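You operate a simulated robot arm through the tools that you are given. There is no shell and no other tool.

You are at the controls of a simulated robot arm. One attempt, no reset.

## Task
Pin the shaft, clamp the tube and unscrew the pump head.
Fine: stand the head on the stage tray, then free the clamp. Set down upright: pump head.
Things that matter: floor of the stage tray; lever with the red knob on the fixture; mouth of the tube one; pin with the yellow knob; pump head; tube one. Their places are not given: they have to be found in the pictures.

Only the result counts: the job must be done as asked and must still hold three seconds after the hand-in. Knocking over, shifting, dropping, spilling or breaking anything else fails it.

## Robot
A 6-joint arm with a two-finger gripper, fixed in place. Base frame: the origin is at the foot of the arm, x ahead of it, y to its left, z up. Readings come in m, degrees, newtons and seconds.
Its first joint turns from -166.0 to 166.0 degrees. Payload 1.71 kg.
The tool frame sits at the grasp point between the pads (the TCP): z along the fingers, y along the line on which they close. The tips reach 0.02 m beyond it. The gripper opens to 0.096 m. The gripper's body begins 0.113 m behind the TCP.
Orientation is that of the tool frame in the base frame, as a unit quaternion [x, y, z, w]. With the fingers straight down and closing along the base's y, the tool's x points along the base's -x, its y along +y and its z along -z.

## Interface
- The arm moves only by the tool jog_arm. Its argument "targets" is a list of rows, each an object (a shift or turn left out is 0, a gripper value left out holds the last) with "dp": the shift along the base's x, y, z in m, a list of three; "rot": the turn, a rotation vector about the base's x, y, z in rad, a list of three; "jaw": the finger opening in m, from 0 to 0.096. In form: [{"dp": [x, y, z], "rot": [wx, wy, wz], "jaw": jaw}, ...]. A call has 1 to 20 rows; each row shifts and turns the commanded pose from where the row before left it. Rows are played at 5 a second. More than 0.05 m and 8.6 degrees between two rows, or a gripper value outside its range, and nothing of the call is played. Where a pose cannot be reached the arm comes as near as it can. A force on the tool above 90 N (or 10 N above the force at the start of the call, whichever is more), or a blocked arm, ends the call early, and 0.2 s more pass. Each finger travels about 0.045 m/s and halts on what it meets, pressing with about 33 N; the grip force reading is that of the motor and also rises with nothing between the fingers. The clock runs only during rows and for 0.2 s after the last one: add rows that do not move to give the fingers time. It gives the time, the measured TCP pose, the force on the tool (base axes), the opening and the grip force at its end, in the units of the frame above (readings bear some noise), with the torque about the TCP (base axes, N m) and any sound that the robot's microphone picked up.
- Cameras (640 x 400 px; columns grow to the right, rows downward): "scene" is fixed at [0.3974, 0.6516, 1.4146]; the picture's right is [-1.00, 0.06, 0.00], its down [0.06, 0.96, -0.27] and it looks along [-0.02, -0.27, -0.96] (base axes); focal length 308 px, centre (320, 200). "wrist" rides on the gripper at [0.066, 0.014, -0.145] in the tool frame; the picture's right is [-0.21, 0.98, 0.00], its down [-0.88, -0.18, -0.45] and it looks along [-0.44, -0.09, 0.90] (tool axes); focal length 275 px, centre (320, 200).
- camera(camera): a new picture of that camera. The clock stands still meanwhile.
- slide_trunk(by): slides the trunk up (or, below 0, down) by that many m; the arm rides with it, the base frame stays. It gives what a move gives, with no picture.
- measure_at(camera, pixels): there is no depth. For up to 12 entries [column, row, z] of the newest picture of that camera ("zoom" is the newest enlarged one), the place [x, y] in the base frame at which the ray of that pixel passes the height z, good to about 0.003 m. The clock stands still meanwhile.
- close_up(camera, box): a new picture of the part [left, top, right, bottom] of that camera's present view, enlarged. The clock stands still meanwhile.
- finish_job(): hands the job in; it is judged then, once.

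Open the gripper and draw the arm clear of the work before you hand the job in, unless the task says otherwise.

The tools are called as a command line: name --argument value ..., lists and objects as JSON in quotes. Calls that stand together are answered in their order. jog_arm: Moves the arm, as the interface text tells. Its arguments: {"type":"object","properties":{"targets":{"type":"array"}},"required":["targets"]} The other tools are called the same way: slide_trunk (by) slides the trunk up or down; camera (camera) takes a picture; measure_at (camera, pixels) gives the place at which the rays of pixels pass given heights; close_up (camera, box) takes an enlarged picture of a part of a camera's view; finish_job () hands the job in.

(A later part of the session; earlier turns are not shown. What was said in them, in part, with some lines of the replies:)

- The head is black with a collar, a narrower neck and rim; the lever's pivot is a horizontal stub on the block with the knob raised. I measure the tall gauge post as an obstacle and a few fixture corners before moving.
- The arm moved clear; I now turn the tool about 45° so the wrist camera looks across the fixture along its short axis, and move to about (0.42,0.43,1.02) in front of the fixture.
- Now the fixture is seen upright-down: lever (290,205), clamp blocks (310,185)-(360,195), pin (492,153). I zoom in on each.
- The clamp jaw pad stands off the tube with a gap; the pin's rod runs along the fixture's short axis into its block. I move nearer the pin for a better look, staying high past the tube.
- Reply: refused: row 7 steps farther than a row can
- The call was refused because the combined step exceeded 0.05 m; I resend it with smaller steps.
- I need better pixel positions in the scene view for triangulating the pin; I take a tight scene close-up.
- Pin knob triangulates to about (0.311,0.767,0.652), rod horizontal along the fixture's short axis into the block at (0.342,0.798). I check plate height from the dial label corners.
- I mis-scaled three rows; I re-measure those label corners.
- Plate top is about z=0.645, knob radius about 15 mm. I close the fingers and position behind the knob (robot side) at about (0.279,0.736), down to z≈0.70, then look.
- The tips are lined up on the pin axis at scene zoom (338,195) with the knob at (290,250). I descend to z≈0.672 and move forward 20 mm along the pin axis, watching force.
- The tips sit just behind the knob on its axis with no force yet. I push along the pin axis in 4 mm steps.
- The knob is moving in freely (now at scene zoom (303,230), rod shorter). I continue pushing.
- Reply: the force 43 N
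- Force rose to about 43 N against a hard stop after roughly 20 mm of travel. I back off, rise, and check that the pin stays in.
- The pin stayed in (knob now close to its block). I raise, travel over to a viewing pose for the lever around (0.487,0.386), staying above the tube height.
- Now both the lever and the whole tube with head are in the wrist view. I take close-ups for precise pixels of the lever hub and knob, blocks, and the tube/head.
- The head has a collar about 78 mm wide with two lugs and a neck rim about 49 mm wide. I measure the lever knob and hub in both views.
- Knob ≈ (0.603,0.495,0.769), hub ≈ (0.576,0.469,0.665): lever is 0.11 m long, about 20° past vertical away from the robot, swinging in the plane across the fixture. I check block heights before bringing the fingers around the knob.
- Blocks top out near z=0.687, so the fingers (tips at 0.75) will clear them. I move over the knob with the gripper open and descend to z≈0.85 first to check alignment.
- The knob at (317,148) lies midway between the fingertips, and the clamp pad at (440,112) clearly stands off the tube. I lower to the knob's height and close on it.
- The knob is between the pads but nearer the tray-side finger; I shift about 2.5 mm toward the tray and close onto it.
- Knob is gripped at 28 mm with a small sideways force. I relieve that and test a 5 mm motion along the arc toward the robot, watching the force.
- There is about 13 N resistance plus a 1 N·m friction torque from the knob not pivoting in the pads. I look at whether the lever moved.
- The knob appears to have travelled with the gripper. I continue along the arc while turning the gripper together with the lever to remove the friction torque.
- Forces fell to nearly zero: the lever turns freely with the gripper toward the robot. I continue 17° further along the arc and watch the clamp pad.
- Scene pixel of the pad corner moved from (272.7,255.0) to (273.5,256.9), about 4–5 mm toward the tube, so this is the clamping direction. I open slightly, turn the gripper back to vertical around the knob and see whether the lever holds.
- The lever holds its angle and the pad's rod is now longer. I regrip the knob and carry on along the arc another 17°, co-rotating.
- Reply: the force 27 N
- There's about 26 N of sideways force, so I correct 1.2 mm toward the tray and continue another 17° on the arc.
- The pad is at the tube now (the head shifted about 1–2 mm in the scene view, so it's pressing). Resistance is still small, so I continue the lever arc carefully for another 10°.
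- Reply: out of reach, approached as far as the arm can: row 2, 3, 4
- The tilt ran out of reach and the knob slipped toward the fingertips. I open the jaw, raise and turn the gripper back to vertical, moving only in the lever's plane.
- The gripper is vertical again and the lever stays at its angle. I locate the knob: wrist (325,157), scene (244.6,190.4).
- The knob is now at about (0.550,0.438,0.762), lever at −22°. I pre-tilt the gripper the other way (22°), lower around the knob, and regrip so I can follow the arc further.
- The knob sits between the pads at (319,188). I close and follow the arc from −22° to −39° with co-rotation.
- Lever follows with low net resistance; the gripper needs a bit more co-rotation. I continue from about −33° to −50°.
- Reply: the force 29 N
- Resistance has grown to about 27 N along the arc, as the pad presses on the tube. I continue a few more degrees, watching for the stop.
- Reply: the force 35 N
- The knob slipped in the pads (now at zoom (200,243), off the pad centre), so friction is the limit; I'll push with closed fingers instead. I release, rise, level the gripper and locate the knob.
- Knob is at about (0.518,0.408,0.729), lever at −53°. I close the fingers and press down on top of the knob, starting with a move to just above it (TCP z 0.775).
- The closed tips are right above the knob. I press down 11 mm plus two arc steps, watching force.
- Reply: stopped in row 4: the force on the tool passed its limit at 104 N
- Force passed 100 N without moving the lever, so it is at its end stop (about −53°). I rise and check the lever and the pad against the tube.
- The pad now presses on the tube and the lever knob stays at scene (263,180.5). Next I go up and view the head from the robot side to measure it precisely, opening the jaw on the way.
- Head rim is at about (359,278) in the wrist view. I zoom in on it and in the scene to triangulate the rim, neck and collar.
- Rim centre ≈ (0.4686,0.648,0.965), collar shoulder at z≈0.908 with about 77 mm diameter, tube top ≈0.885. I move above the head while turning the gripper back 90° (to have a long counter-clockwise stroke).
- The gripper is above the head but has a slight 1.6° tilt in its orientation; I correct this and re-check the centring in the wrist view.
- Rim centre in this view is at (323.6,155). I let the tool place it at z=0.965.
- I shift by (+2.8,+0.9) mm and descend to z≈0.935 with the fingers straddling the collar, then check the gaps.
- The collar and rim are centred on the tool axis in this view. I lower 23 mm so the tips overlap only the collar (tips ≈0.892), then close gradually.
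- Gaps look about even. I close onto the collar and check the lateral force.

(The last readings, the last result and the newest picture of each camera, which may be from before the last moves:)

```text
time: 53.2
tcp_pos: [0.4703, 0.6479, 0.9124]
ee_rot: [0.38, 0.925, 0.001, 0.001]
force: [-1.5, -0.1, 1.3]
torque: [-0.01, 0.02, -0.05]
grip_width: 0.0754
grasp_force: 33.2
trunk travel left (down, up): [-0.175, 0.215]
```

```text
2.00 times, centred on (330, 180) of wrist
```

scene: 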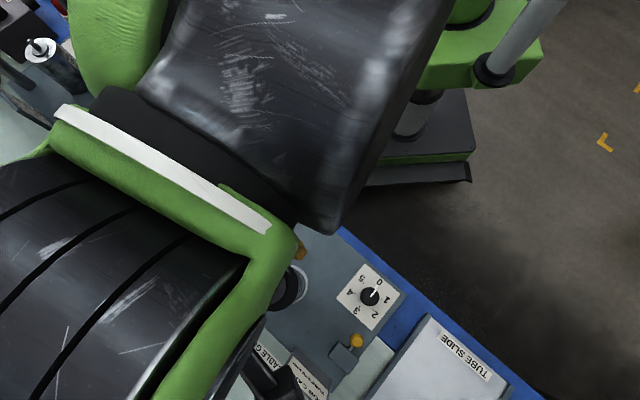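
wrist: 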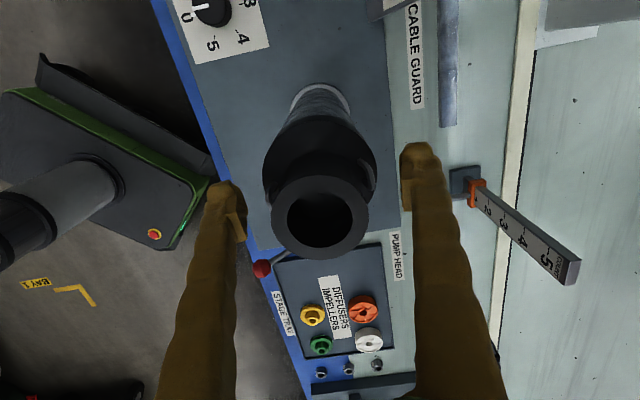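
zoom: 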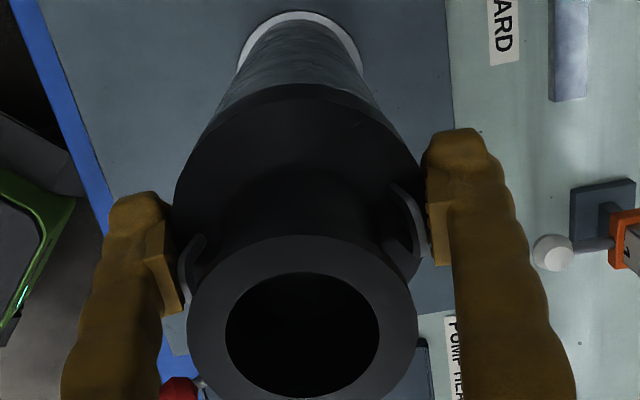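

Collar gripped at 75.4 mm with almost no side force. I start turning counter-clockwise (about +z) a few degrees and read the torque.

jog_arm --targets '[{"dp": [0, 0, 0], "rot": [0, 0, 0.04]}, {"dp": [0, 0, 0], "rot": [0, 0, 0.04]}, {"dp": [0, 0, 0], "rot": [0, 0, 0.04]}, {"dp": [0, 0, 0]}]'

close_up --camera "wrist" --box '[200, 80, 460, 280]'

```text
time: 54.2
tcp_pos: [0.469, 0.6479, 0.9128]
ee_rot: [0.323, 0.946, 0.001, 0.0]
force: [-1.0, -0.2, 4.8]
torque: [-0.06, 0.06, 0.06]
grip_width: 0.0755
grasp_force: 33.0
trunk travel left (down, up): [-0.175, 0.215]
```

```text
2.00 times, centred on (330, 180) of wrist
```

zoom: 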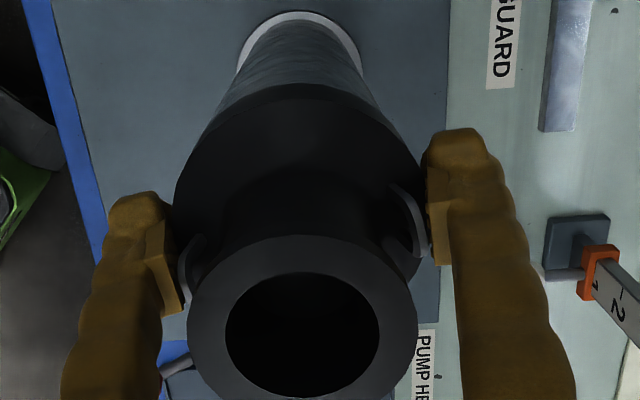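

The head turns with the gripper (lugs keep their place relative to the fingers) and Fz rises slightly as the thread lifts. I turn further 27° with a small upward follow.

jog_arm --targets '[{"dp": [0, 0, 0.0001], "rot": [0, 0, 0.12]}, {"dp": [0, 0, 0.0001], "rot": [0, 0, 0.12]}, {"dp": [0, 0, 0.0001], "rot": [0, 0, 0.12]}, {"dp": [0, 0, 0.0001], "rot": [0, 0, 0.12]}, {"dp": [0, 0, 0]}]'

```text
time: 55.4
tcp_pos: [0.4701, 0.6485, 0.9133]
ee_rot: [0.088, 0.996, 0.001, 0.0]
force: [-0.4, -1.6, 0.4]
torque: [0.0, -0.05, -0.01]
grip_width: 0.0755
grasp_force: 33.4
trunk travel left (down, up): [-0.175, 0.215]
```

Torque and forces remain near zero. I continue turning 60° more with a small rise.

jog_arm --targets '[{"dp": [0, 0, 0.0001], "rot": [0, 0, 0.13]}, {"dp": [0, 0, 0.0001], "rot": [0, 0, 0.13]}, {"dp": [0, 0, 0.0001], "rot": [0, 0, 0.13]}, {"dp": [0, 0, 0.0001], "rot": [0, 0, 0.13]}, {"dp": [0, 0, 0.0001], "rot": [0, 0, 0.13]}, {"dp": [0, 0, 0.0001], "rot": [0, 0, 0.13]}, {"dp": [0, 0, 0.0001], "rot": [0, 0, 0.13]}, {"dp": [0, 0, 0.0001], "rot": [0, 0, 0.13]}, {"dp": [0, 0, 0]}]'

camera --camera "wrist"

```text
time: 57.4
tcp_pos: [0.4694, 0.6471, 0.9144]
ee_rot: [-0.418, 0.908, 0.002, 0.0]
force: [2.7, -6.7, -0.6]
torque: [-0.11, -0.05, -0.06]
grip_width: 0.0753
grasp_force: 32.9
trunk travel left (down, up): [-0.175, 0.215]
```

```text
taken
```

wrist: 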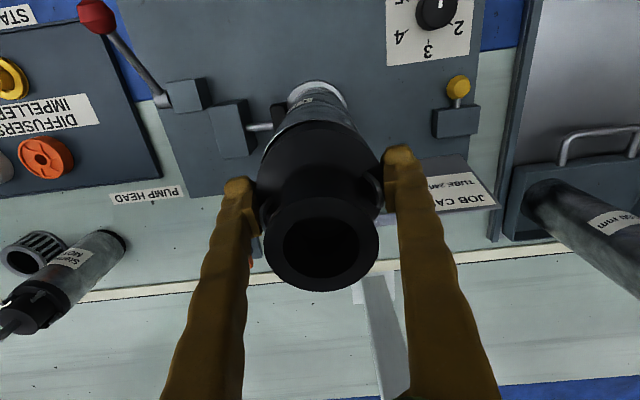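

I check that the tube itself (its label) is not turning along.

close_up --camera "wrist" --box '[230, 60, 420, 200]'

```text
2.86 times, centred on (325, 130) of wrist
```

zoom: 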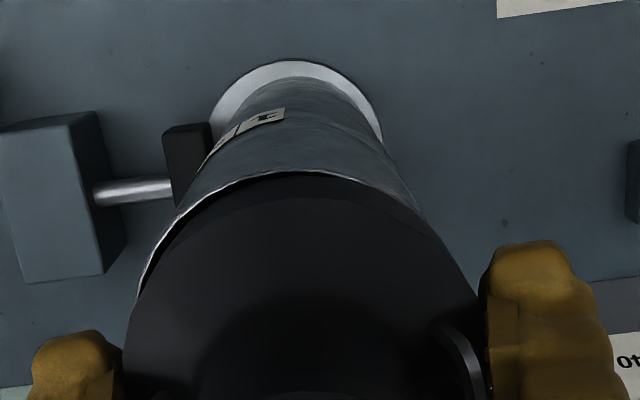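

The tube label is where it was, so only the head turns. I continue another 60°.

jog_arm --targets '[{"dp": [0, 0, 0.0001], "rot": [0, 0, 0.13]}, {"dp": [0, 0, 0.0001], "rot": [0, 0, 0.13]}, {"dp": [0, 0, 0.0001], "rot": [0, 0, 0.13]}, {"dp": [0, 0, 0.0001], "rot": [0, 0, 0.13]}, {"dp": [0, 0, 0.0001], "rot": [0, 0, 0.13]}, {"dp": [0, 0, 0.0001], "rot": [0, 0, 0.13]}, {"dp": [0, 0, 0.0001], "rot": [0, 0, 0.13]}, {"dp": [0, 0, 0.0001], "rot": [0, 0, 0.13]}, {"dp": [0, 0, 0]}]'

```text
time: 59.4
tcp_pos: [0.4714, 0.6482, 0.9153]
ee_rot: [0.814, -0.58, -0.001, 0.0]
force: [3.8, -3.8, 0.0]
torque: [-0.06, -0.07, -0.03]
grip_width: 0.0755
grasp_force: 32.7
trunk travel left (down, up): [-0.175, 0.215]
```

No resistance at 154° total. I continue another 60° if the wrist allows.

jog_arm --targets '[{"dp": [0, 0, 0.0001], "rot": [0, 0, 0.13]}, {"dp": [0, 0, 0.0001], "rot": [0, 0, 0.13]}, {"dp": [0, 0, 0.0001], "rot": [0, 0, 0.13]}, {"dp": [0, 0, 0.0001], "rot": [0, 0, 0.13]}, {"dp": [0, 0, 0.0001], "rot": [0, 0, 0.13]}, {"dp": [0, 0, 0.0001], "rot": [0, 0, 0.13]}, {"dp": [0, 0, 0.0001], "rot": [0, 0, 0.13]}, {"dp": [0, 0, 0.0001], "rot": [0, 0, 0.13]}, {"dp": [0, 0, 0]}]'

camera --camera "wrist"

```text
time: 61.4
tcp_pos: [0.4706, 0.6473, 0.9151]
ee_rot: [0.995, -0.1, -0.001, 0.001]
force: [0.9, -0.4, -0.2]
torque: [0.01, -0.01, 0.02]
grip_width: 0.0751
grasp_force: 32.4
trunk travel left (down, up): [-0.175, 0.215]
```

```text
taken
```

wrist: 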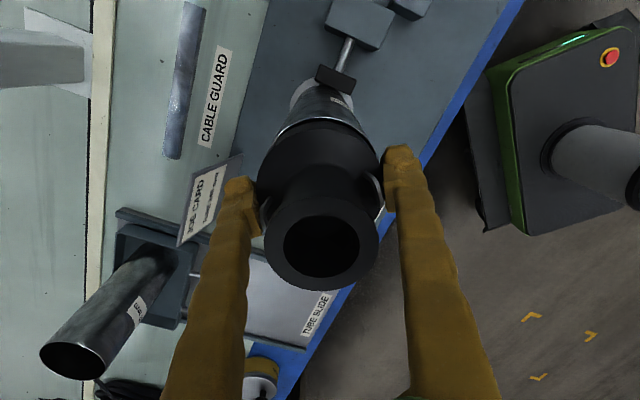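

Total about 213° turned. I look at the joint between collar and tube for any gap.

close_up --camera "wrist" --box '[230, 60, 420, 200]'

camera --camera "scene"

```text
2.86 times, centred on (325, 130) of wrist
```

zoom: 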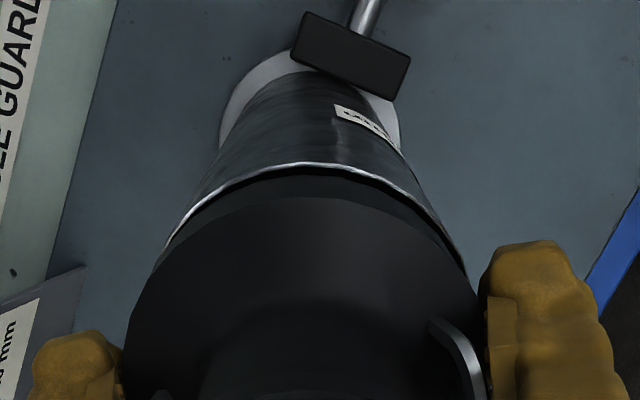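

```text
taken
```

scene: 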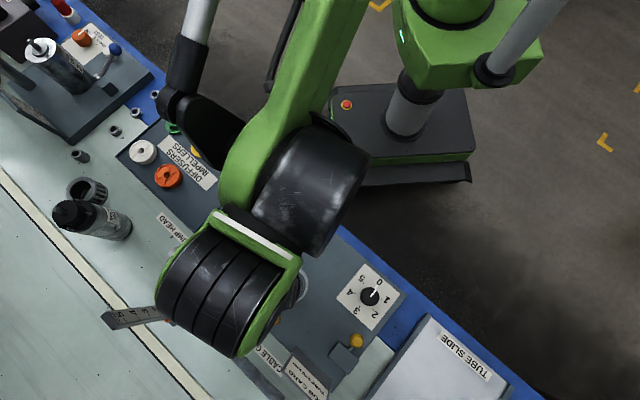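

Silver tube edge now shows a wider dark band under the collar, so the head has risen somewhat. I test engagement by raising 1.5 mm and reading Fz.

jog_arm --targets '[{"dp": [0, 0, 0.0008]}, {"dp": [0, 0, 0.0007]}, {"dp": [0, 0, 0]}]'

```text
time: 62.2
tcp_pos: [0.4703, 0.6477, 0.9169]
ee_rot: [0.995, -0.1, -0.001, 0.001]
force: [1.0, -0.2, -3.8]
torque: [-0.02, 0.0, 0.02]
grip_width: 0.0753
grasp_force: 32.7
trunk travel left (down, up): [-0.175, 0.215]
```

Fz became −3.8 N, which could be the head's weight or thread play. I raise another 1.5 mm to tell.

jog_arm --targets '[{"dp": [0, 0, 0.0008]}, {"dp": [0, 0, 0.0007]}, {"dp": [0, 0, 0]}]'

```text
time: 63.0
tcp_pos: [0.4712, 0.6473, 0.9174]
ee_rot: [0.995, -0.101, -0.001, 0.0]
force: [-0.1, -0.3, -4.3]
torque: [0.02, -0.03, 0.03]
grip_width: 0.075
grasp_force: 32.9
trunk travel left (down, up): [-0.175, 0.215]
```

Fz stays at about −4 N, consistent with carrying the head's weight. I raise 4 mm more and look at the joint.

jog_arm --targets '[{"dp": [0, 0, 0.001]}, {"dp": [0, 0, 0.001]}, {"dp": [0, 0, 0.001]}, {"dp": [0, 0, 0.001]}, {"dp": [0, 0, 0]}]'

close_up --camera "wrist" --box '[230, 60, 420, 200]'

```text
time: 64.2
tcp_pos: [0.4697, 0.6479, 0.9218]
ee_rot: [0.995, -0.1, -0.001, 0.001]
force: [1.0, 0.4, -4.9]
torque: [-0.01, -0.02, -0.01]
grip_width: 0.075
grasp_force: 33.3
trunk travel left (down, up): [-0.175, 0.215]
```

```text
2.86 times, centred on (325, 130) of wrist
```

zoom: 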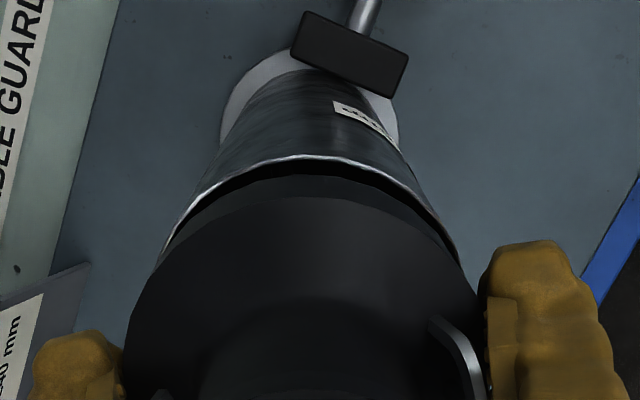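

A dark gap has opened between tube edge and collar; the head is free with only its weight (≈4.5 N) on the tool. I lift straight up 60 mm.

jog_arm --targets '[{"dp": [0, 0, 0.005]}, {"dp": [0, 0, 0.005]}, {"dp": [0, 0, 0.01]}, {"dp": [0, 0, 0.01]}, {"dp": [0, 0, 0.015]}, {"dp": [0, 0, 0.015]}, {"dp": [0, 0, 0]}]'

camera --camera "wrist"

camera --camera "scene"

```text
time: 65.8
tcp_pos: [0.4695, 0.6482, 0.983]
ee_rot: [0.995, -0.1, -0.001, 0.001]
force: [0.1, -0.1, -4.5]
torque: [0.0, 0.0, -0.01]
grip_width: 0.0751
grasp_force: 33.2
trunk travel left (down, up): [-0.175, 0.215]
```

```text
taken
```

wrist: 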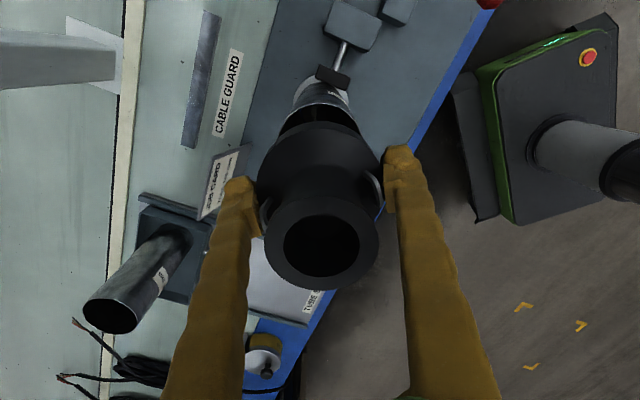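

```text
taken
```

scene: 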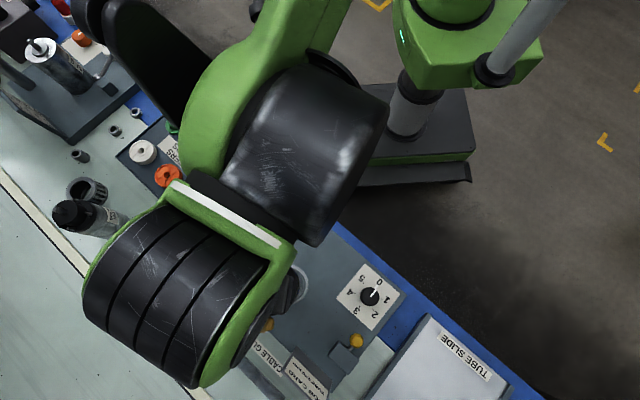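

The head is clear of the tube. I measure the tray's free area from the fixed scene camera: the parts, label end and tray corners.

measure_at --camera "scene" --pixels '[[176.2, 124, 0.65], [201.3, 147.3, 0.65], [143, 151.6, 0.65], [168.5, 175.9, 0.65], [212.3, 184.8, 0.63], [218.3, 179.3, 0.63], [206.8, 191.2, 0.63], [256, 173, 0.63], [195, 231, 0.63], [219, 205, 0.63], [225, 200, 0.63]]'

```text
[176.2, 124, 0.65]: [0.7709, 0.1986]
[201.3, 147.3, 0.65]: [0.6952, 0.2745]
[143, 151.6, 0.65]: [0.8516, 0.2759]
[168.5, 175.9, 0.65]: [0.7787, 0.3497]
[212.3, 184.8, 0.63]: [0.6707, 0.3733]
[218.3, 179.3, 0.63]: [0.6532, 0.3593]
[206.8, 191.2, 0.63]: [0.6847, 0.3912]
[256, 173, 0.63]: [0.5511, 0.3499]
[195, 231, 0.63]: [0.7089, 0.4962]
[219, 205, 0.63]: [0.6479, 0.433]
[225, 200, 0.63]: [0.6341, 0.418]
```

Free tray area: centred about (0.669,0.387), between the label end and the fixture-side edge. I raise, turn the gripper −34° so the fingers will open along the tray's width, and carry the head over.

jog_arm --targets '[{"dp": [0, 0, 0.014], "rot": [0, 0, -0.12]}, {"dp": [0, 0, 0.014], "rot": [0, 0, -0.12]}, {"dp": [0, 0, 0.014], "rot": [0, 0, -0.12]}, {"dp": [0, 0, 0.014], "rot": [0, 0, -0.12]}, {"dp": [0, 0, 0.014], "rot": [0, 0, -0.12]}, {"dp": [0, 0, 0]}, {"dp": [0.025, -0.0327, 0]}, {"dp": [0.025, -0.0327, 0]}, {"dp": [0.025, -0.0327, 0]}, {"dp": [0.025, -0.0327, 0]}, {"dp": [0.025, -0.0327, 0]}, {"dp": [0.025, -0.0327, 0]}, {"dp": [0.025, -0.0327, 0]}, {"dp": [0.0248, -0.0327, 0]}, {"dp": [0, 0, 0]}]'

camera --camera "wrist"

camera --camera "scene"

```text
time: 69.0
tcp_pos: [0.6709, 0.3839, 1.0506]
ee_rot: [0.921, -0.389, -0.001, 0.001]
force: [0.7, 0.1, -3.8]
torque: [0.04, 0.02, 0.01]
grip_width: 0.0749
grasp_force: 32.8
trunk travel left (down, up): [-0.175, 0.215]
```

```text
taken
```

wrist: 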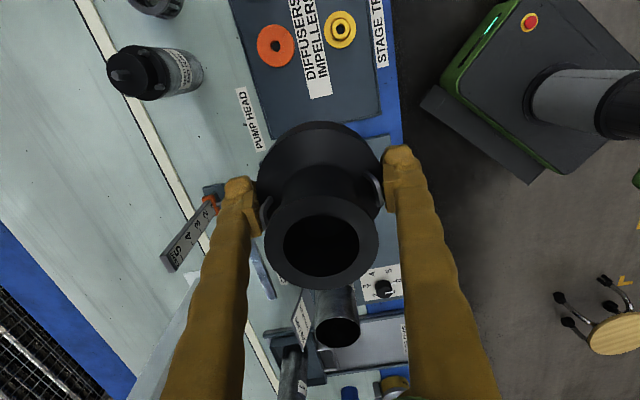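

```text
taken
```

scene: 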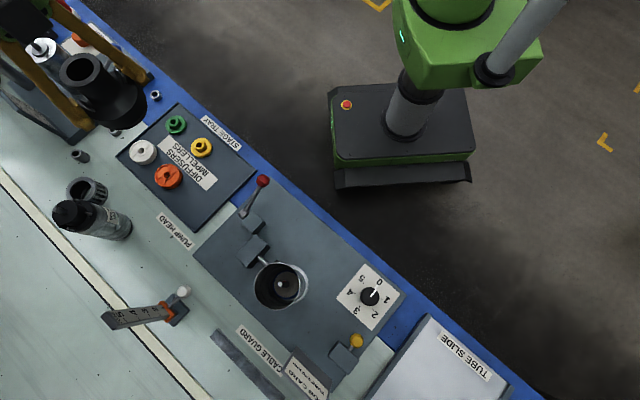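

Head is carried over the tray; the tube mouth is open and undisturbed. I descend to z≈0.74 and check the position above the tray.

jog_arm --targets '[{"dp": [0, 0, -0.045]}, {"dp": [0, 0, -0.045]}, {"dp": [0, 0, -0.045]}, {"dp": [0, 0, -0.045]}, {"dp": [0, 0, -0.045]}, {"dp": [0, 0, -0.045]}, {"dp": [0, 0, -0.04]}, {"dp": [0, 0, 0]}]'

camera --camera "wrist"

close_up --camera "scene" --box '[100, 90, 280, 260]'

```text
time: 70.8
tcp_pos: [0.6702, 0.3881, 0.741]
ee_rot: [0.921, -0.39, -0.002, 0.001]
force: [0.5, 0.0, -3.8]
torque: [-0.02, 0.03, -0.01]
grip_width: 0.0751
grasp_force: 33.1
trunk travel left (down, up): [-0.175, 0.215]
```

```text
taken
```

wrist: 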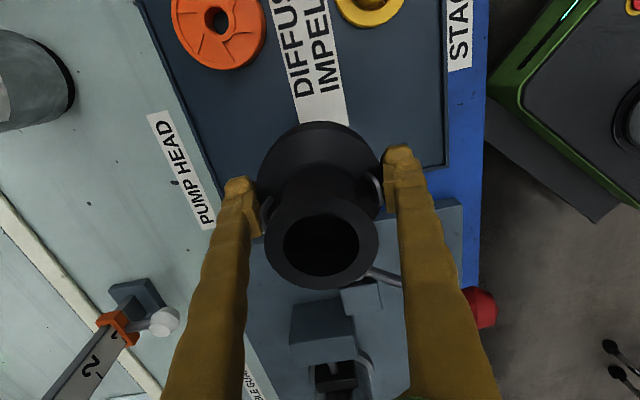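

```text
2.35 times, centred on (190, 175) of scene
```

zoom: 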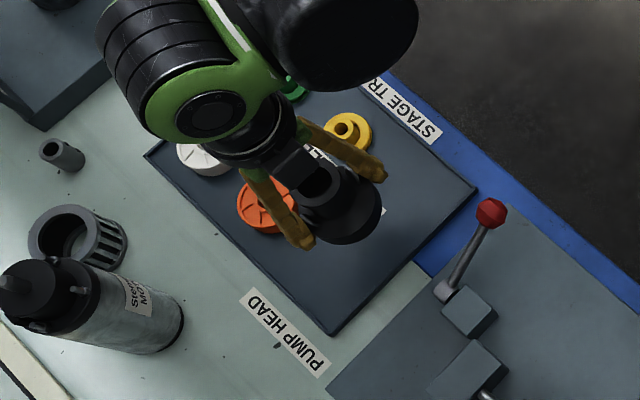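

I verify the landing spot by measuring tray edges and the label end in this view.

measure_at --camera "wrist" --pixels '[[447, 167, 0.63], [322, 125, 0.63], [190, 130, 0.63], [225, 235, 0.63], [216, 20, 0.65], [449, 100, 0.63], [370, 5, 0.64]]'

close_up --camera "wrist" --box '[150, 60, 490, 280]'

```text
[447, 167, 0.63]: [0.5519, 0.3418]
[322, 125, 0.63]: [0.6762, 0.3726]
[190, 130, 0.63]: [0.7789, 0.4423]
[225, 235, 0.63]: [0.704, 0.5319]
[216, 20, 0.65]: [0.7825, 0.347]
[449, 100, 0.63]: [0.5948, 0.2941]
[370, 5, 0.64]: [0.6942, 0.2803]
```

```text
1.82 times, centred on (320, 170) of wrist
```

zoom: 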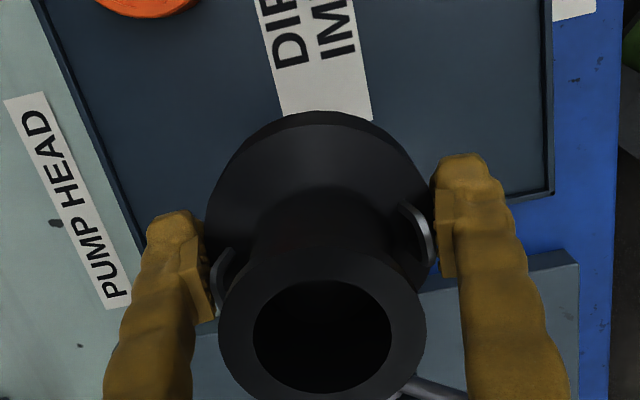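

Tray corner measured at (0.552,0.342). I shift 8 mm further inward and descend to z≈0.70.

jog_arm --targets '[{"dp": [0.0056, -0.0057, 0]}, {"dp": [0, 0, -0.015]}, {"dp": [0, 0, -0.015]}, {"dp": [0, 0, -0.01]}, {"dp": [0, 0, 0]}]'

```text
time: 72.0
tcp_pos: [0.6762, 0.3798, 0.7022]
ee_rot: [0.921, -0.389, -0.002, 0.002]
force: [-0.7, 0.0, -4.5]
torque: [0.0, -0.02, -0.02]
grip_width: 0.075
grasp_force: 32.8
trunk travel left (down, up): [-0.175, 0.215]
```

Still only the head's weight on the tool. I lower slowly in small steps until contact.

jog_arm --targets '[{"dp": [0, 0, -0.004]}, {"dp": [0, 0, -0.004]}, {"dp": [0, 0, -0.004]}, {"dp": [0, 0, 0]}]'

jog_arm --targets '[{"dp": [0, 0, -0.003]}, {"dp": [0, 0, -0.003]}, {"dp": [0, 0, 0]}]'

```text
time: 73.0
tcp_pos: [0.6754, 0.3815, 0.6896]
ee_rot: [0.921, -0.39, -0.002, 0.001]
force: [0.8, -0.7, -3.9]
torque: [-0.02, 0.01, 0.0]
grip_width: 0.0749
grasp_force: 32.8
trunk travel left (down, up): [-0.175, 0.215]
```

```text
time: 73.8
tcp_pos: [0.6756, 0.3797, 0.6837]
ee_rot: [0.921, -0.39, -0.001, 0.001]
force: [-0.2, -1.3, -4.3]
torque: [0.0, -0.01, -0.03]
grip_width: 0.0749
grasp_force: 33.1
trunk travel left (down, up): [-0.175, 0.215]
```

No contact yet at z=0.684. I continue down 6 mm at a time.

jog_arm --targets '[{"dp": [0, 0, -0.003]}, {"dp": [0, 0, -0.003]}, {"dp": [0, 0, 0]}]'

camera --camera "wrist"

```text
time: 74.6
tcp_pos: [0.6758, 0.3798, 0.6781]
ee_rot: [0.921, -0.39, -0.002, 0.001]
force: [0.9, 0.0, -3.9]
torque: [-0.03, -0.01, 0.02]
grip_width: 0.0751
grasp_force: 33.0
trunk travel left (down, up): [-0.175, 0.215]
```

```text
taken
```

wrist: 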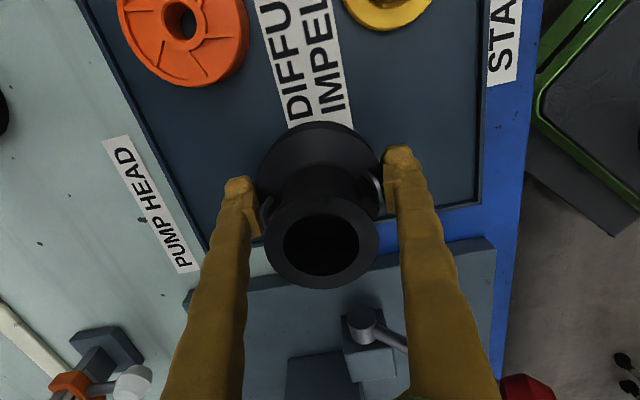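

Still free at 0.678 and well inside the tray's edges. I keep lowering in small steps.

jog_arm --targets '[{"dp": [0, 0, -0.003]}, {"dp": [0, 0, -0.003]}, {"dp": [0, 0, 0]}]'

jog_arm --targets '[{"dp": [0, 0, -0.0025]}, {"dp": [0, 0, -0.0025]}, {"dp": [0, 0, 0]}]'

```text
time: 75.4
tcp_pos: [0.6752, 0.3808, 0.6725]
ee_rot: [0.921, -0.39, -0.002, 0.001]
force: [-0.2, 0.3, -4.4]
torque: [-0.02, 0.02, 0.01]
grip_width: 0.0746
grasp_force: 33.3
trunk travel left (down, up): [-0.175, 0.215]
```

```text
time: 76.2
tcp_pos: [0.6762, 0.3797, 0.6663]
ee_rot: [0.921, -0.389, -0.002, 0.001]
force: [0.5, 0.1, -4.7]
torque: [-0.01, -0.04, -0.03]
grip_width: 0.0745
grasp_force: 33.1
trunk travel left (down, up): [-0.175, 0.215]
```

Still no contact at 0.666. I lower by 2 mm steps.

jog_arm --targets '[{"dp": [0, 0, -0.002]}, {"dp": [0, 0, -0.002]}, {"dp": [0, 0, 0]}]'

jog_arm --targets '[{"dp": [0, 0, -0.002]}, {"dp": [0, 0, -0.001]}, {"dp": [0, 0, 0]}]'

```text
time: 77.0
tcp_pos: [0.675, 0.3808, 0.6648]
ee_rot: [0.921, -0.39, 0.0, -0.001]
force: [12.9, 8.4, 37.1]
torque: [0.26, -0.24, -0.11]
grip_width: 0.0752
grasp_force: 33.2
trunk travel left (down, up): [-0.175, 0.215]
```

```text
time: 77.8
tcp_pos: [0.6755, 0.38, 0.661]
ee_rot: [0.921, -0.39, -0.001, 0.0]
force: [10.8, 12.0, 41.0]
torque: [0.3, -0.17, -0.08]
grip_width: 0.0768
grasp_force: 33.1
trunk travel left (down, up): [-0.175, 0.215]
```

Contact: Fz jumped to about 40 N. I raise 2 mm to relieve it before opening.

jog_arm --targets '[{"dp": [0, 0, 0.001]}, {"dp": [0, 0, 0.001]}, {"dp": [0, 0, 0]}]'

camera --camera "wrist"

close_up --camera "scene" --box '[150, 110, 290, 240]'

```text
time: 78.6
tcp_pos: [0.6742, 0.38, 0.6607]
ee_rot: [0.921, -0.39, -0.001, 0.002]
force: [-0.9, -0.3, -2.0]
torque: [0.01, -0.03, 0.03]
grip_width: 0.0768
grasp_force: 33.0
trunk travel left (down, up): [-0.175, 0.215]
```

```text
taken
```

wrist: 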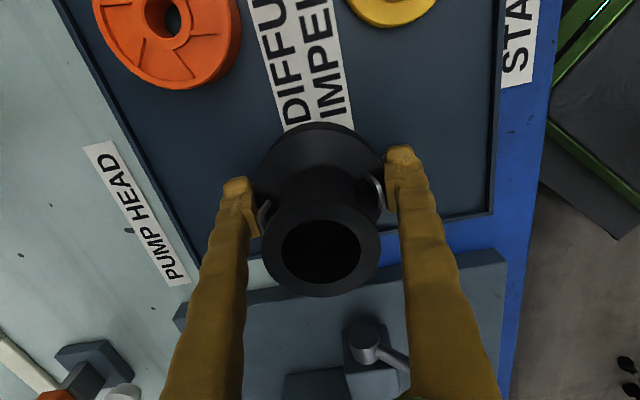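

```text
3.08 times, centred on (220, 175) of scene
```

zoom: 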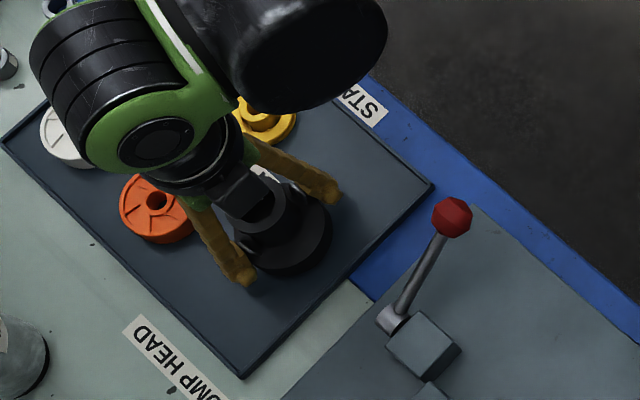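

Force is nearly balanced now, the head rests on the tray floor. I open the fingers gradually.

jog_arm --targets '[{"dp": [0, 0, 0], "jaw": 0.08}, {"dp": [0, 0, 0], "jaw": 0.085}, {"dp": [0, 0, 0], "jaw": 0.096}, {"dp": [0, 0, 0]}, {"dp": [0, 0, 0]}]'

camera --camera "wrist"

close_up --camera "scene" --box '[150, 110, 290, 240]'

```text
time: 79.8
tcp_pos: [0.6753, 0.38, 0.6614]
ee_rot: [0.921, -0.39, -0.001, 0.0]
force: [-0.8, -1.0, -0.3]
torque: [-0.03, 0.04, -0.01]
grip_width: 0.0961
grasp_force: 0.0
trunk travel left (down, up): [-0.175, 0.215]
```

```text
taken
```

wrist: 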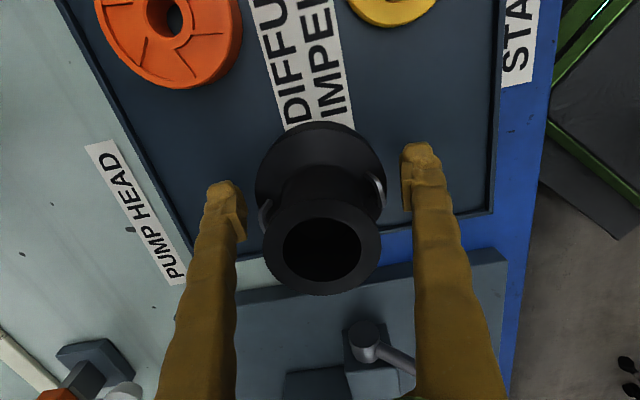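

```text
3.08 times, centred on (220, 175) of scene
```

zoom: 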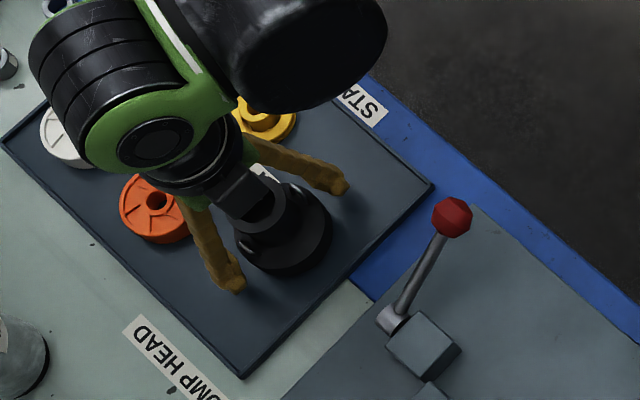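

Head stands free between the open fingers. I rise straight up and look at it from above.

jog_arm --targets '[{"dp": [0, 0, 0.02]}, {"dp": [0, 0, 0.04]}, {"dp": [0, 0, 0.045]}, {"dp": [0, 0, 0.045]}, {"dp": [0, 0, 0.045]}, {"dp": [0, 0, 0.045]}, {"dp": [0, 0, 0.045]}, {"dp": [0, 0, 0.03]}, {"dp": [0, 0, 0]}]'

camera --camera "wrist"

camera --camera "scene"

```text
time: 81.8
tcp_pos: [0.6735, 0.3804, 0.9772]
ee_rot: [0.921, -0.39, -0.002, 0.001]
force: [-0.2, -0.6, -0.3]
torque: [0.0, -0.02, -0.02]
grip_width: 0.096
grasp_force: 0.1
trunk travel left (down, up): [-0.175, 0.215]
```

```text
taken
```

wrist: 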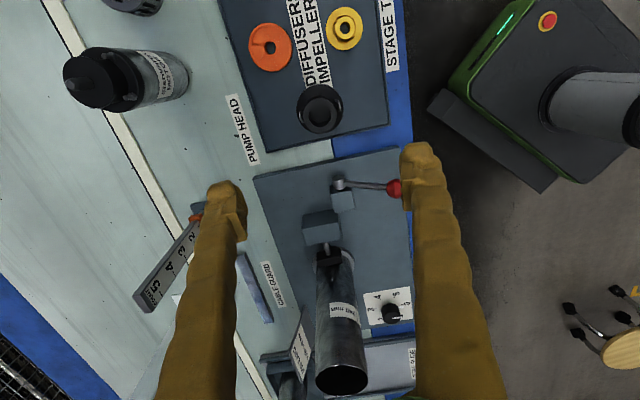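

```text
taken
```

scene: 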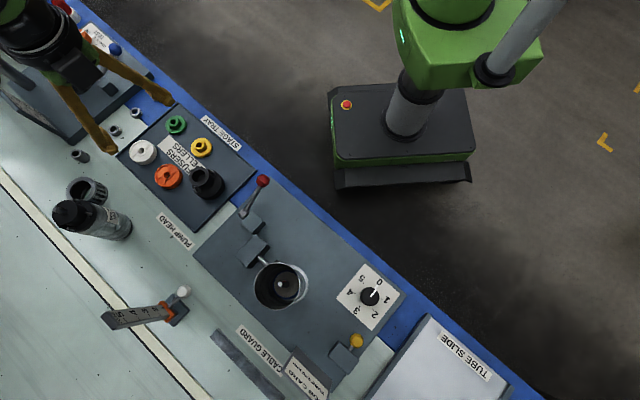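

The pump head stands upright on the tray (wrist (320,108), scene (207,182)) and all else looks untouched. To free the clamp I close the fingers and go to the robot side of the red knob, at about (0.4865,0.3775).

jog_arm --targets '[{"dp": [-0.0374, -0.0006, 0], "jaw": 0.0}, {"dp": [-0.0374, -0.0006, 0]}, {"dp": [-0.0374, -0.0006, 0]}, {"dp": [-0.0374, -0.0006, 0]}, {"dp": [-0.0374, -0.0005, 0]}, {"dp": [0, 0, -0.045]}, {"dp": [0, 0, -0.045]}, {"dp": [0, 0, -0.045]}, {"dp": [0, 0, -0.04]}, {"dp": [0, 0, 0]}]'

camera --camera "wrist"

close_up --camera "scene" --box '[205, 140, 325, 260]'

```text
time: 84.0
tcp_pos: [0.4879, 0.3794, 0.8016]
ee_rot: [0.921, -0.39, -0.002, 0.002]
force: [0.3, 0.2, -0.7]
torque: [-0.03, 0.0, -0.01]
grip_width: 0.0
grasp_force: 29.7
trunk travel left (down, up): [-0.175, 0.215]
```

```text
taken
```

wrist: 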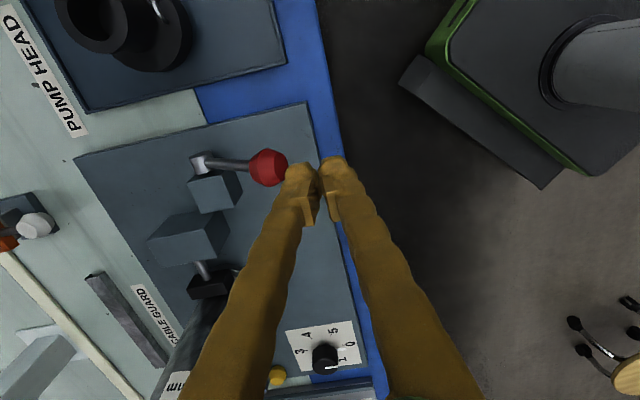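

```text
3.33 times, centred on (265, 200) of scene
```

zoom: 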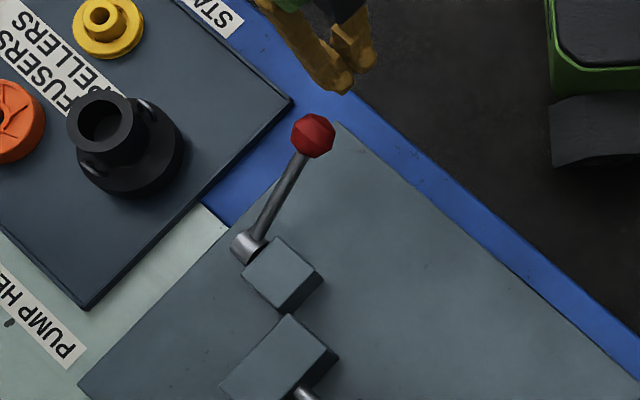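

Fingers are beside the knob on its robot side and in line with the lever plane. I go down 60 mm so the tips are just below the knob's centre.

jog_arm --targets '[{"dp": [0, 0, -0.03]}, {"dp": [-0.0014, -0.0014, -0.03]}, {"dp": [0, 0, 0]}]'

close_up --camera "wrist" --box '[160, 80, 420, 280]'

close_up --camera "scene" --box '[205, 140, 325, 260]'

```text
time: 84.8
tcp_pos: [0.4874, 0.3765, 0.743]
ee_rot: [0.921, -0.39, -0.001, 0.001]
force: [-0.1, -0.5, -0.2]
torque: [-0.01, 0.02, -0.01]
grip_width: 0.0001
grasp_force: 29.0
trunk travel left (down, up): [-0.175, 0.215]
```

```text
2.00 times, centred on (290, 180) of wrist
```

zoom: 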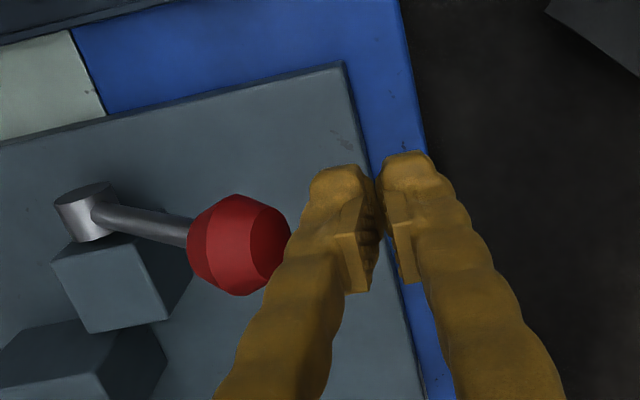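

```text
3.33 times, centred on (265, 200) of scene
```

zoom: 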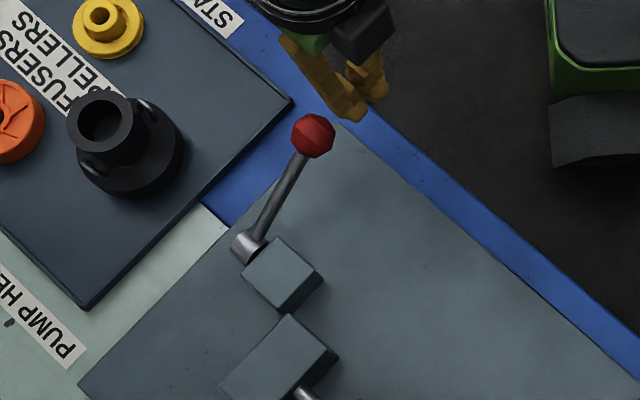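

I push toward the far side along the lever's arc: 16 mm approach then three arc steps.

jog_arm --targets '[{"dp": [0.0057, 0.0056, 0]}, {"dp": [0.0057, 0.0056, 0]}, {"dp": [0.0036, 0.0035, 0.004]}, {"dp": [0.0037, 0.0036, 0.0055]}, {"dp": [0.0039, 0.0038, 0.005]}, {"dp": [0, 0, 0]}]'

close_up --camera "wrist" --box '[160, 80, 420, 280]'

close_up --camera "scene" --box '[205, 160, 325, 280]'

```text
time: 86.2
tcp_pos: [0.5095, 0.3978, 0.7575]
ee_rot: [0.921, -0.39, -0.002, 0.0]
force: [-2.6, -1.7, 2.6]
torque: [0.01, -0.03, 0.04]
grip_width: 0.0001
grasp_force: 29.6
trunk travel left (down, up): [-0.175, 0.215]
```

```text
2.00 times, centred on (290, 180) of wrist
```

zoom: 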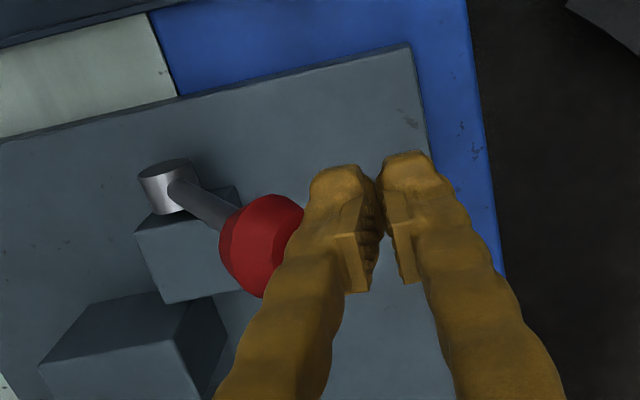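

```text
3.33 times, centred on (265, 220) of scene
```

zoom: 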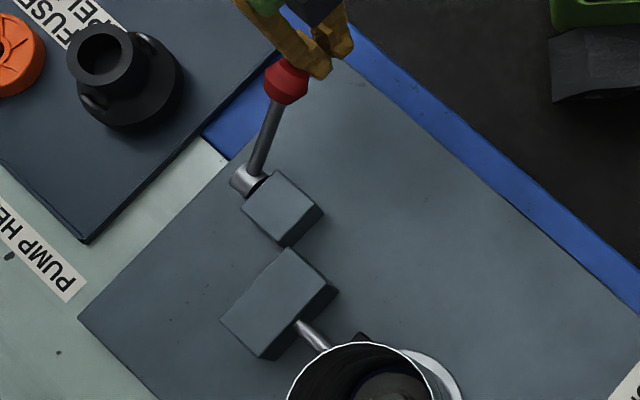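

The lever moves back with only a few newtons. I continue along the arc to about −5°.

jog_arm --targets '[{"dp": [0.0076, 0.0074, 0.0075]}, {"dp": [0.0082, 0.008, 0.0065]}, {"dp": [0.0087, 0.0084, 0.005]}, {"dp": [0.0091, 0.0089, 0.0035]}, {"dp": [0.0094, 0.0091, 0.002]}, {"dp": [0, 0, 0]}]'

close_up --camera "wrist" --box '[100, 60, 420, 300]'

close_up --camera "scene" --box '[205, 180, 325, 300]'

```text
time: 87.6
tcp_pos: [0.5528, 0.4396, 0.78]
ee_rot: [0.921, -0.39, -0.001, 0.0]
force: [-0.8, -0.5, -0.4]
torque: [0.0, -0.01, -0.01]
grip_width: 0.0002
grasp_force: 29.8
trunk travel left (down, up): [-0.175, 0.215]
```

```text
1.67 times, centred on (260, 180) of wrist
```

zoom: 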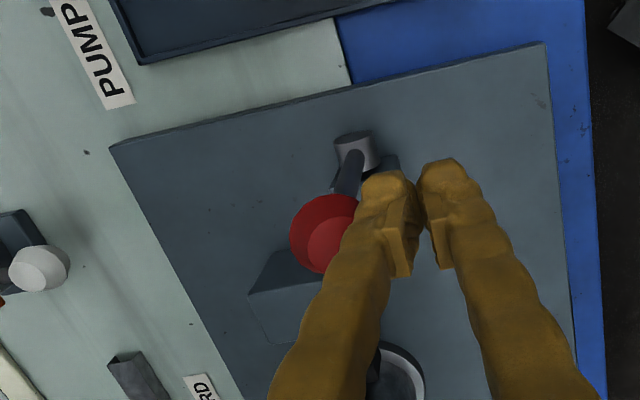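

```text
3.33 times, centred on (265, 240) of scene
```

zoom: 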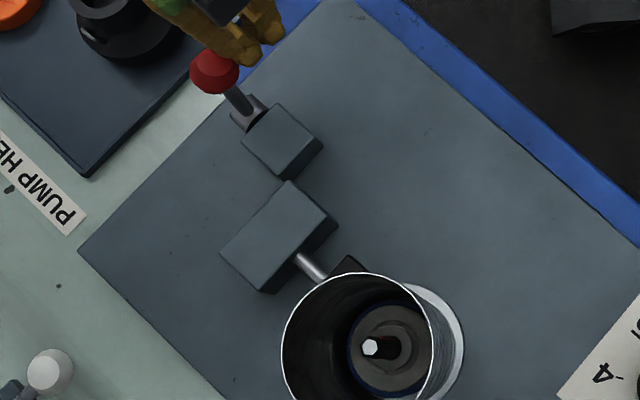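

Lever is near vertical and the pad has retracted. I continue to the original open position around +20°.

jog_arm --targets '[{"dp": [0.0095, 0.0092, 0.0003]}, {"dp": [0.0094, 0.0091, -0.0012]}, {"dp": [0.0082, 0.008, -0.0025]}, {"dp": [0, 0, 0]}]'

close_up --camera "scene" --box '[205, 180, 325, 300]'

```text
time: 88.6
tcp_pos: [0.5794, 0.467, 0.7771]
ee_rot: [0.921, -0.39, -0.001, 0.0]
force: [-0.2, 0.1, 0.1]
torque: [0.0, 0.01, -0.01]
grip_width: 0.0
grasp_force: 29.4
trunk travel left (down, up): [-0.175, 0.215]
```

```text
3.33 times, centred on (265, 240) of scene
```

zoom: 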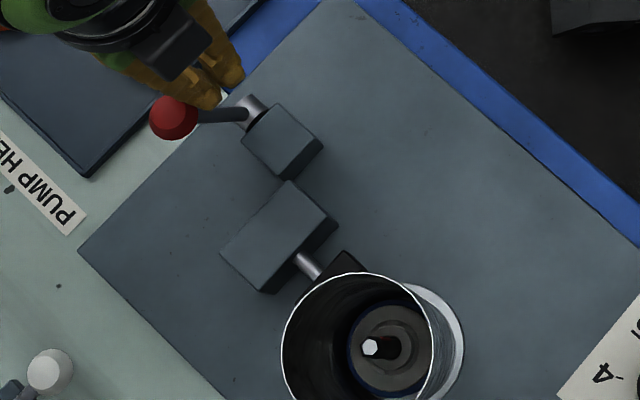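

Knob is back at scene (220.6,215.1), its original place was (220.4,215.8). I nudge a few millimetres further to confirm it is at its open stop.

jog_arm --targets '[{"dp": [0.0029, 0.0028, -0.001]}, {"dp": [0.0022, 0.0021, -0.001]}, {"dp": [0, 0, 0]}]'

close_up --camera "scene" --box '[205, 195, 285, 275]'

close_up --camera "wrist" --box '[100, 60, 420, 300]'

```text
time: 89.4
tcp_pos: [0.583, 0.4696, 0.7763]
ee_rot: [0.921, -0.39, -0.002, 0.002]
force: [-31.5, -27.5, -2.3]
torque: [-0.26, 0.3, 0.15]
grip_width: 0.0
grasp_force: 29.3
trunk travel left (down, up): [-0.175, 0.215]
```

```text
5.00 times, centred on (245, 235) of scene
```

zoom: 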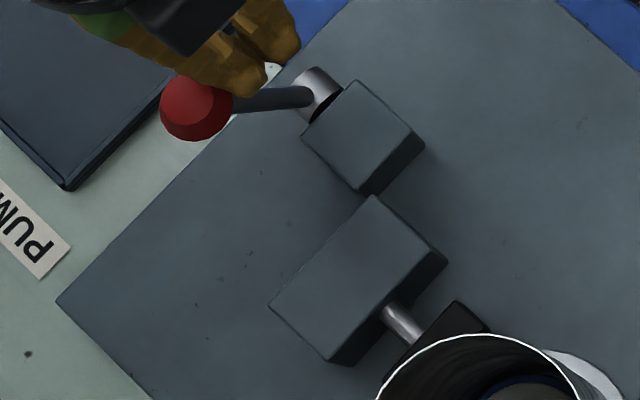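

```text
1.67 times, centred on (260, 180) of wrist
```

zoom: 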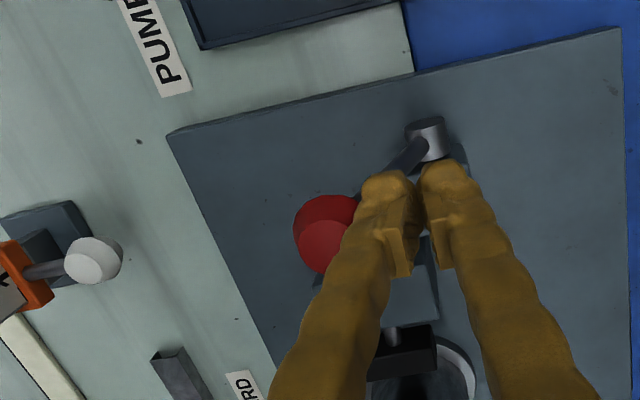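

Force rose to 42 N: the lever is on its open stop with the clamp freed. I back off, rise, and retreat clear of the work while opening the gripper.

jog_arm --targets '[{"dp": [-0.0072, -0.007, 0]}, {"dp": [-0.0143, -0.0139, 0]}, {"dp": [-0.0143, -0.0139, 0.02]}, {"dp": [0, 0, 0.045]}, {"dp": [0, 0, 0.045]}, {"dp": [0, 0, 0.045]}, {"dp": [0, 0, 0.045]}, {"dp": [0, 0, 0.045]}, {"dp": [0, 0, 0.045], "jaw": 0.096}, {"dp": [-0.025, -0.02, 0]}, {"dp": [-0.025, -0.02, 0]}, {"dp": [-0.025, -0.01, 0]}, {"dp": [-0.025, 0, 0]}, {"dp": [0, 0, 0]}, {"dp": [0, 0, 0]}]'

camera --camera "scene"

camera --camera "wrist"

```text
time: 92.6
tcp_pos: [0.4501, 0.3861, 1.0663]
ee_rot: [0.921, -0.389, -0.001, 0.001]
force: [0.7, -0.4, 0.2]
torque: [0.03, 0.03, -0.02]
grip_width: 0.0957
grasp_force: 0.0
trunk travel left (down, up): [-0.175, 0.215]
```

```text
taken
```

scene: 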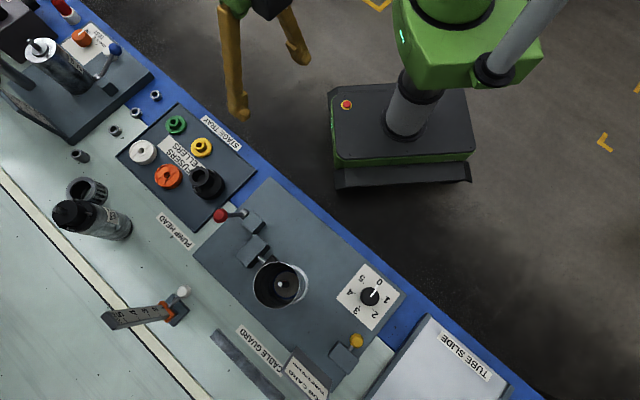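

```text
taken
```

wrist: 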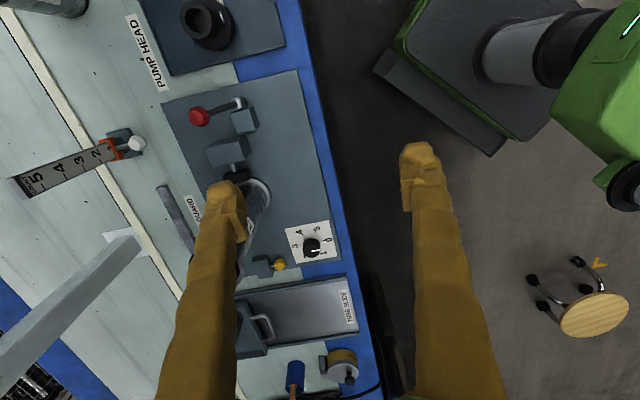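

The arm is clear. I take final close-ups of the tray with the head, the clamp and the pin.

close_up --camera "scene" --box '[110, 90, 270, 240]'

close_up --camera "scene" --box '[200, 195, 330, 320]'

close_up --camera "scene" --box '[310, 260, 430, 380]'

close_up --camera "wrist" --box '[120, 0, 330, 290]'

```text
2.67 times, centred on (190, 165) of scene
```

zoom: 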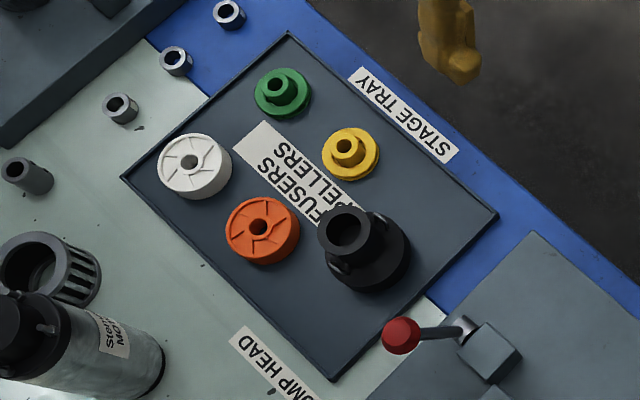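

```text
3.20 times, centred on (265, 258) of scene
```

zoom: 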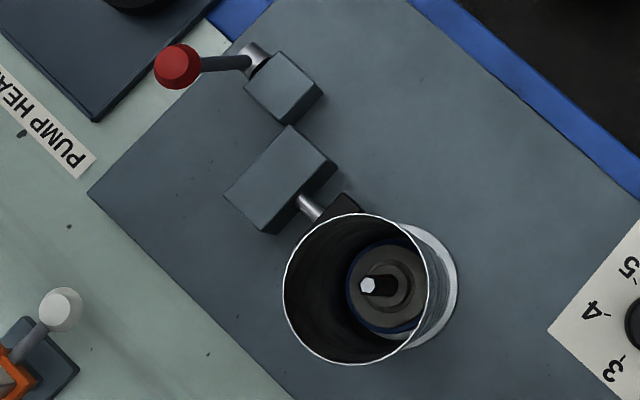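

```text
3.33 times, centred on (370, 320) of scene
```

zoom: 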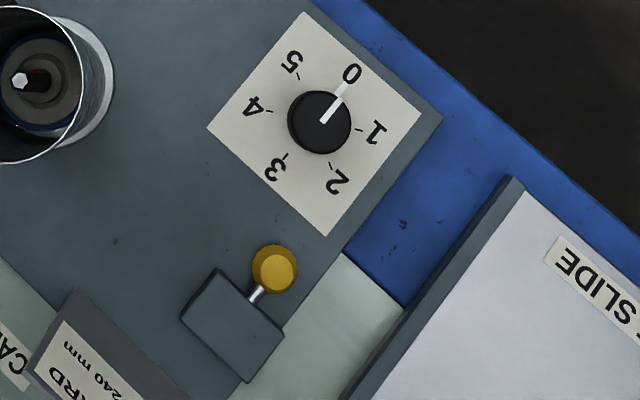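

```text
1.38 times, centred on (225, 145) of wrist
```

zoom: 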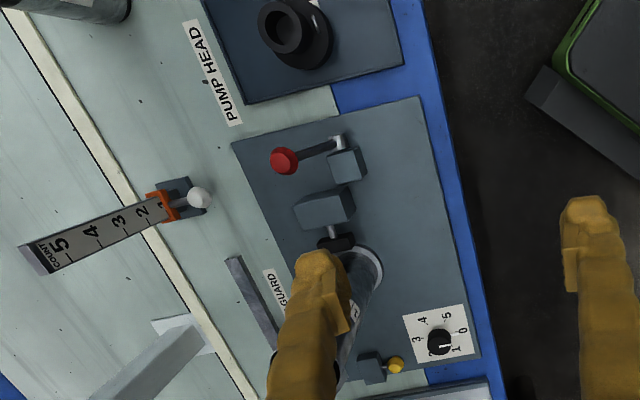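

I verify the head is upright by comparing the rim and collar centres in the scene view.

close_up --camera "scene" --box '[180, 155, 240, 210]'

close_up --camera "wrist" --box '[150, 0, 290, 90]'

```text
7.27 times, centred on (210, 182) of scene
```

zoom: 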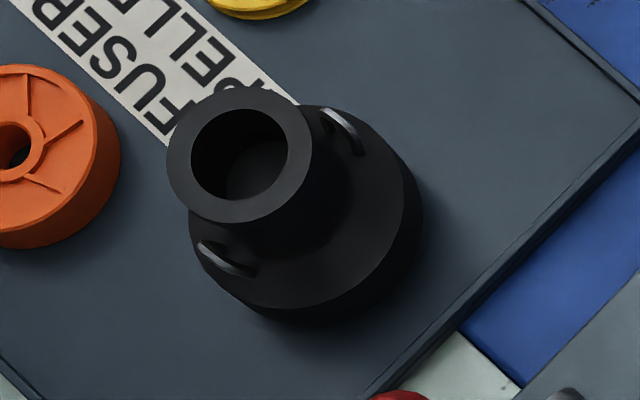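

```text
4.44 times, centred on (220, 45) of wrist
```

zoom: 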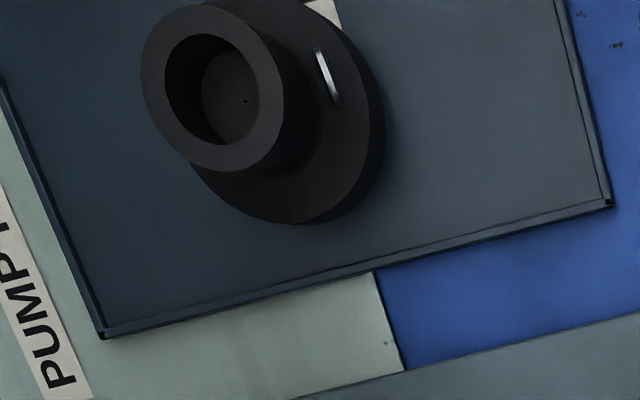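

I convert those centres at their heights.

measure_at --camera "scene" --pixels '[[198.9, 175.7, 0.718], [198.9, 175.7, 0.725], [206.7, 182.8, 0.661], [206.7, 182.8, 0.668]]'

```text
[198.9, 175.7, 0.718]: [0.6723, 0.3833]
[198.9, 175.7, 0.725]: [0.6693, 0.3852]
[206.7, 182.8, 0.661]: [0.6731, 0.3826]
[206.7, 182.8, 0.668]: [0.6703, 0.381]
```

Rim (0.672,0.383) and collar (0.673,0.383) are in line, so the head stands upright on the tray. The pin is in, the lever is on its open stop, the gripper is open and the arm is clear, so I hand the job in.

finish_job

```text
The job is handed in.
```

The job is done and handed in; I haven't been given a verdict.

- **Shaft:** I pushed the yellow-knob pin in until it stopped, about 20 mm, and it stayed in. It is still in now.
- **Clamp:** I swung the red-knob lever to its closed stop, and the pad pressed on the tube. The tube top moved 2–3 mm as the clamp took hold.
- **Pump head:** It came free after about 213° counter-clockwise and lifted off with only its own weight (about 4.5 N) on the gripper. The tube did not turn with it.
- **Stage tray:** The head stands upright in the free space next to the impellers, partly over the end of the tray label. In the last pictures its rim and collar line up.
- **Clamp freed:** I pushed the lever back to its open stop, where it started.

The pictures I took just before hand-in showed nothing else moved or knocked over. The gripper is open and the arm is clear of the work.
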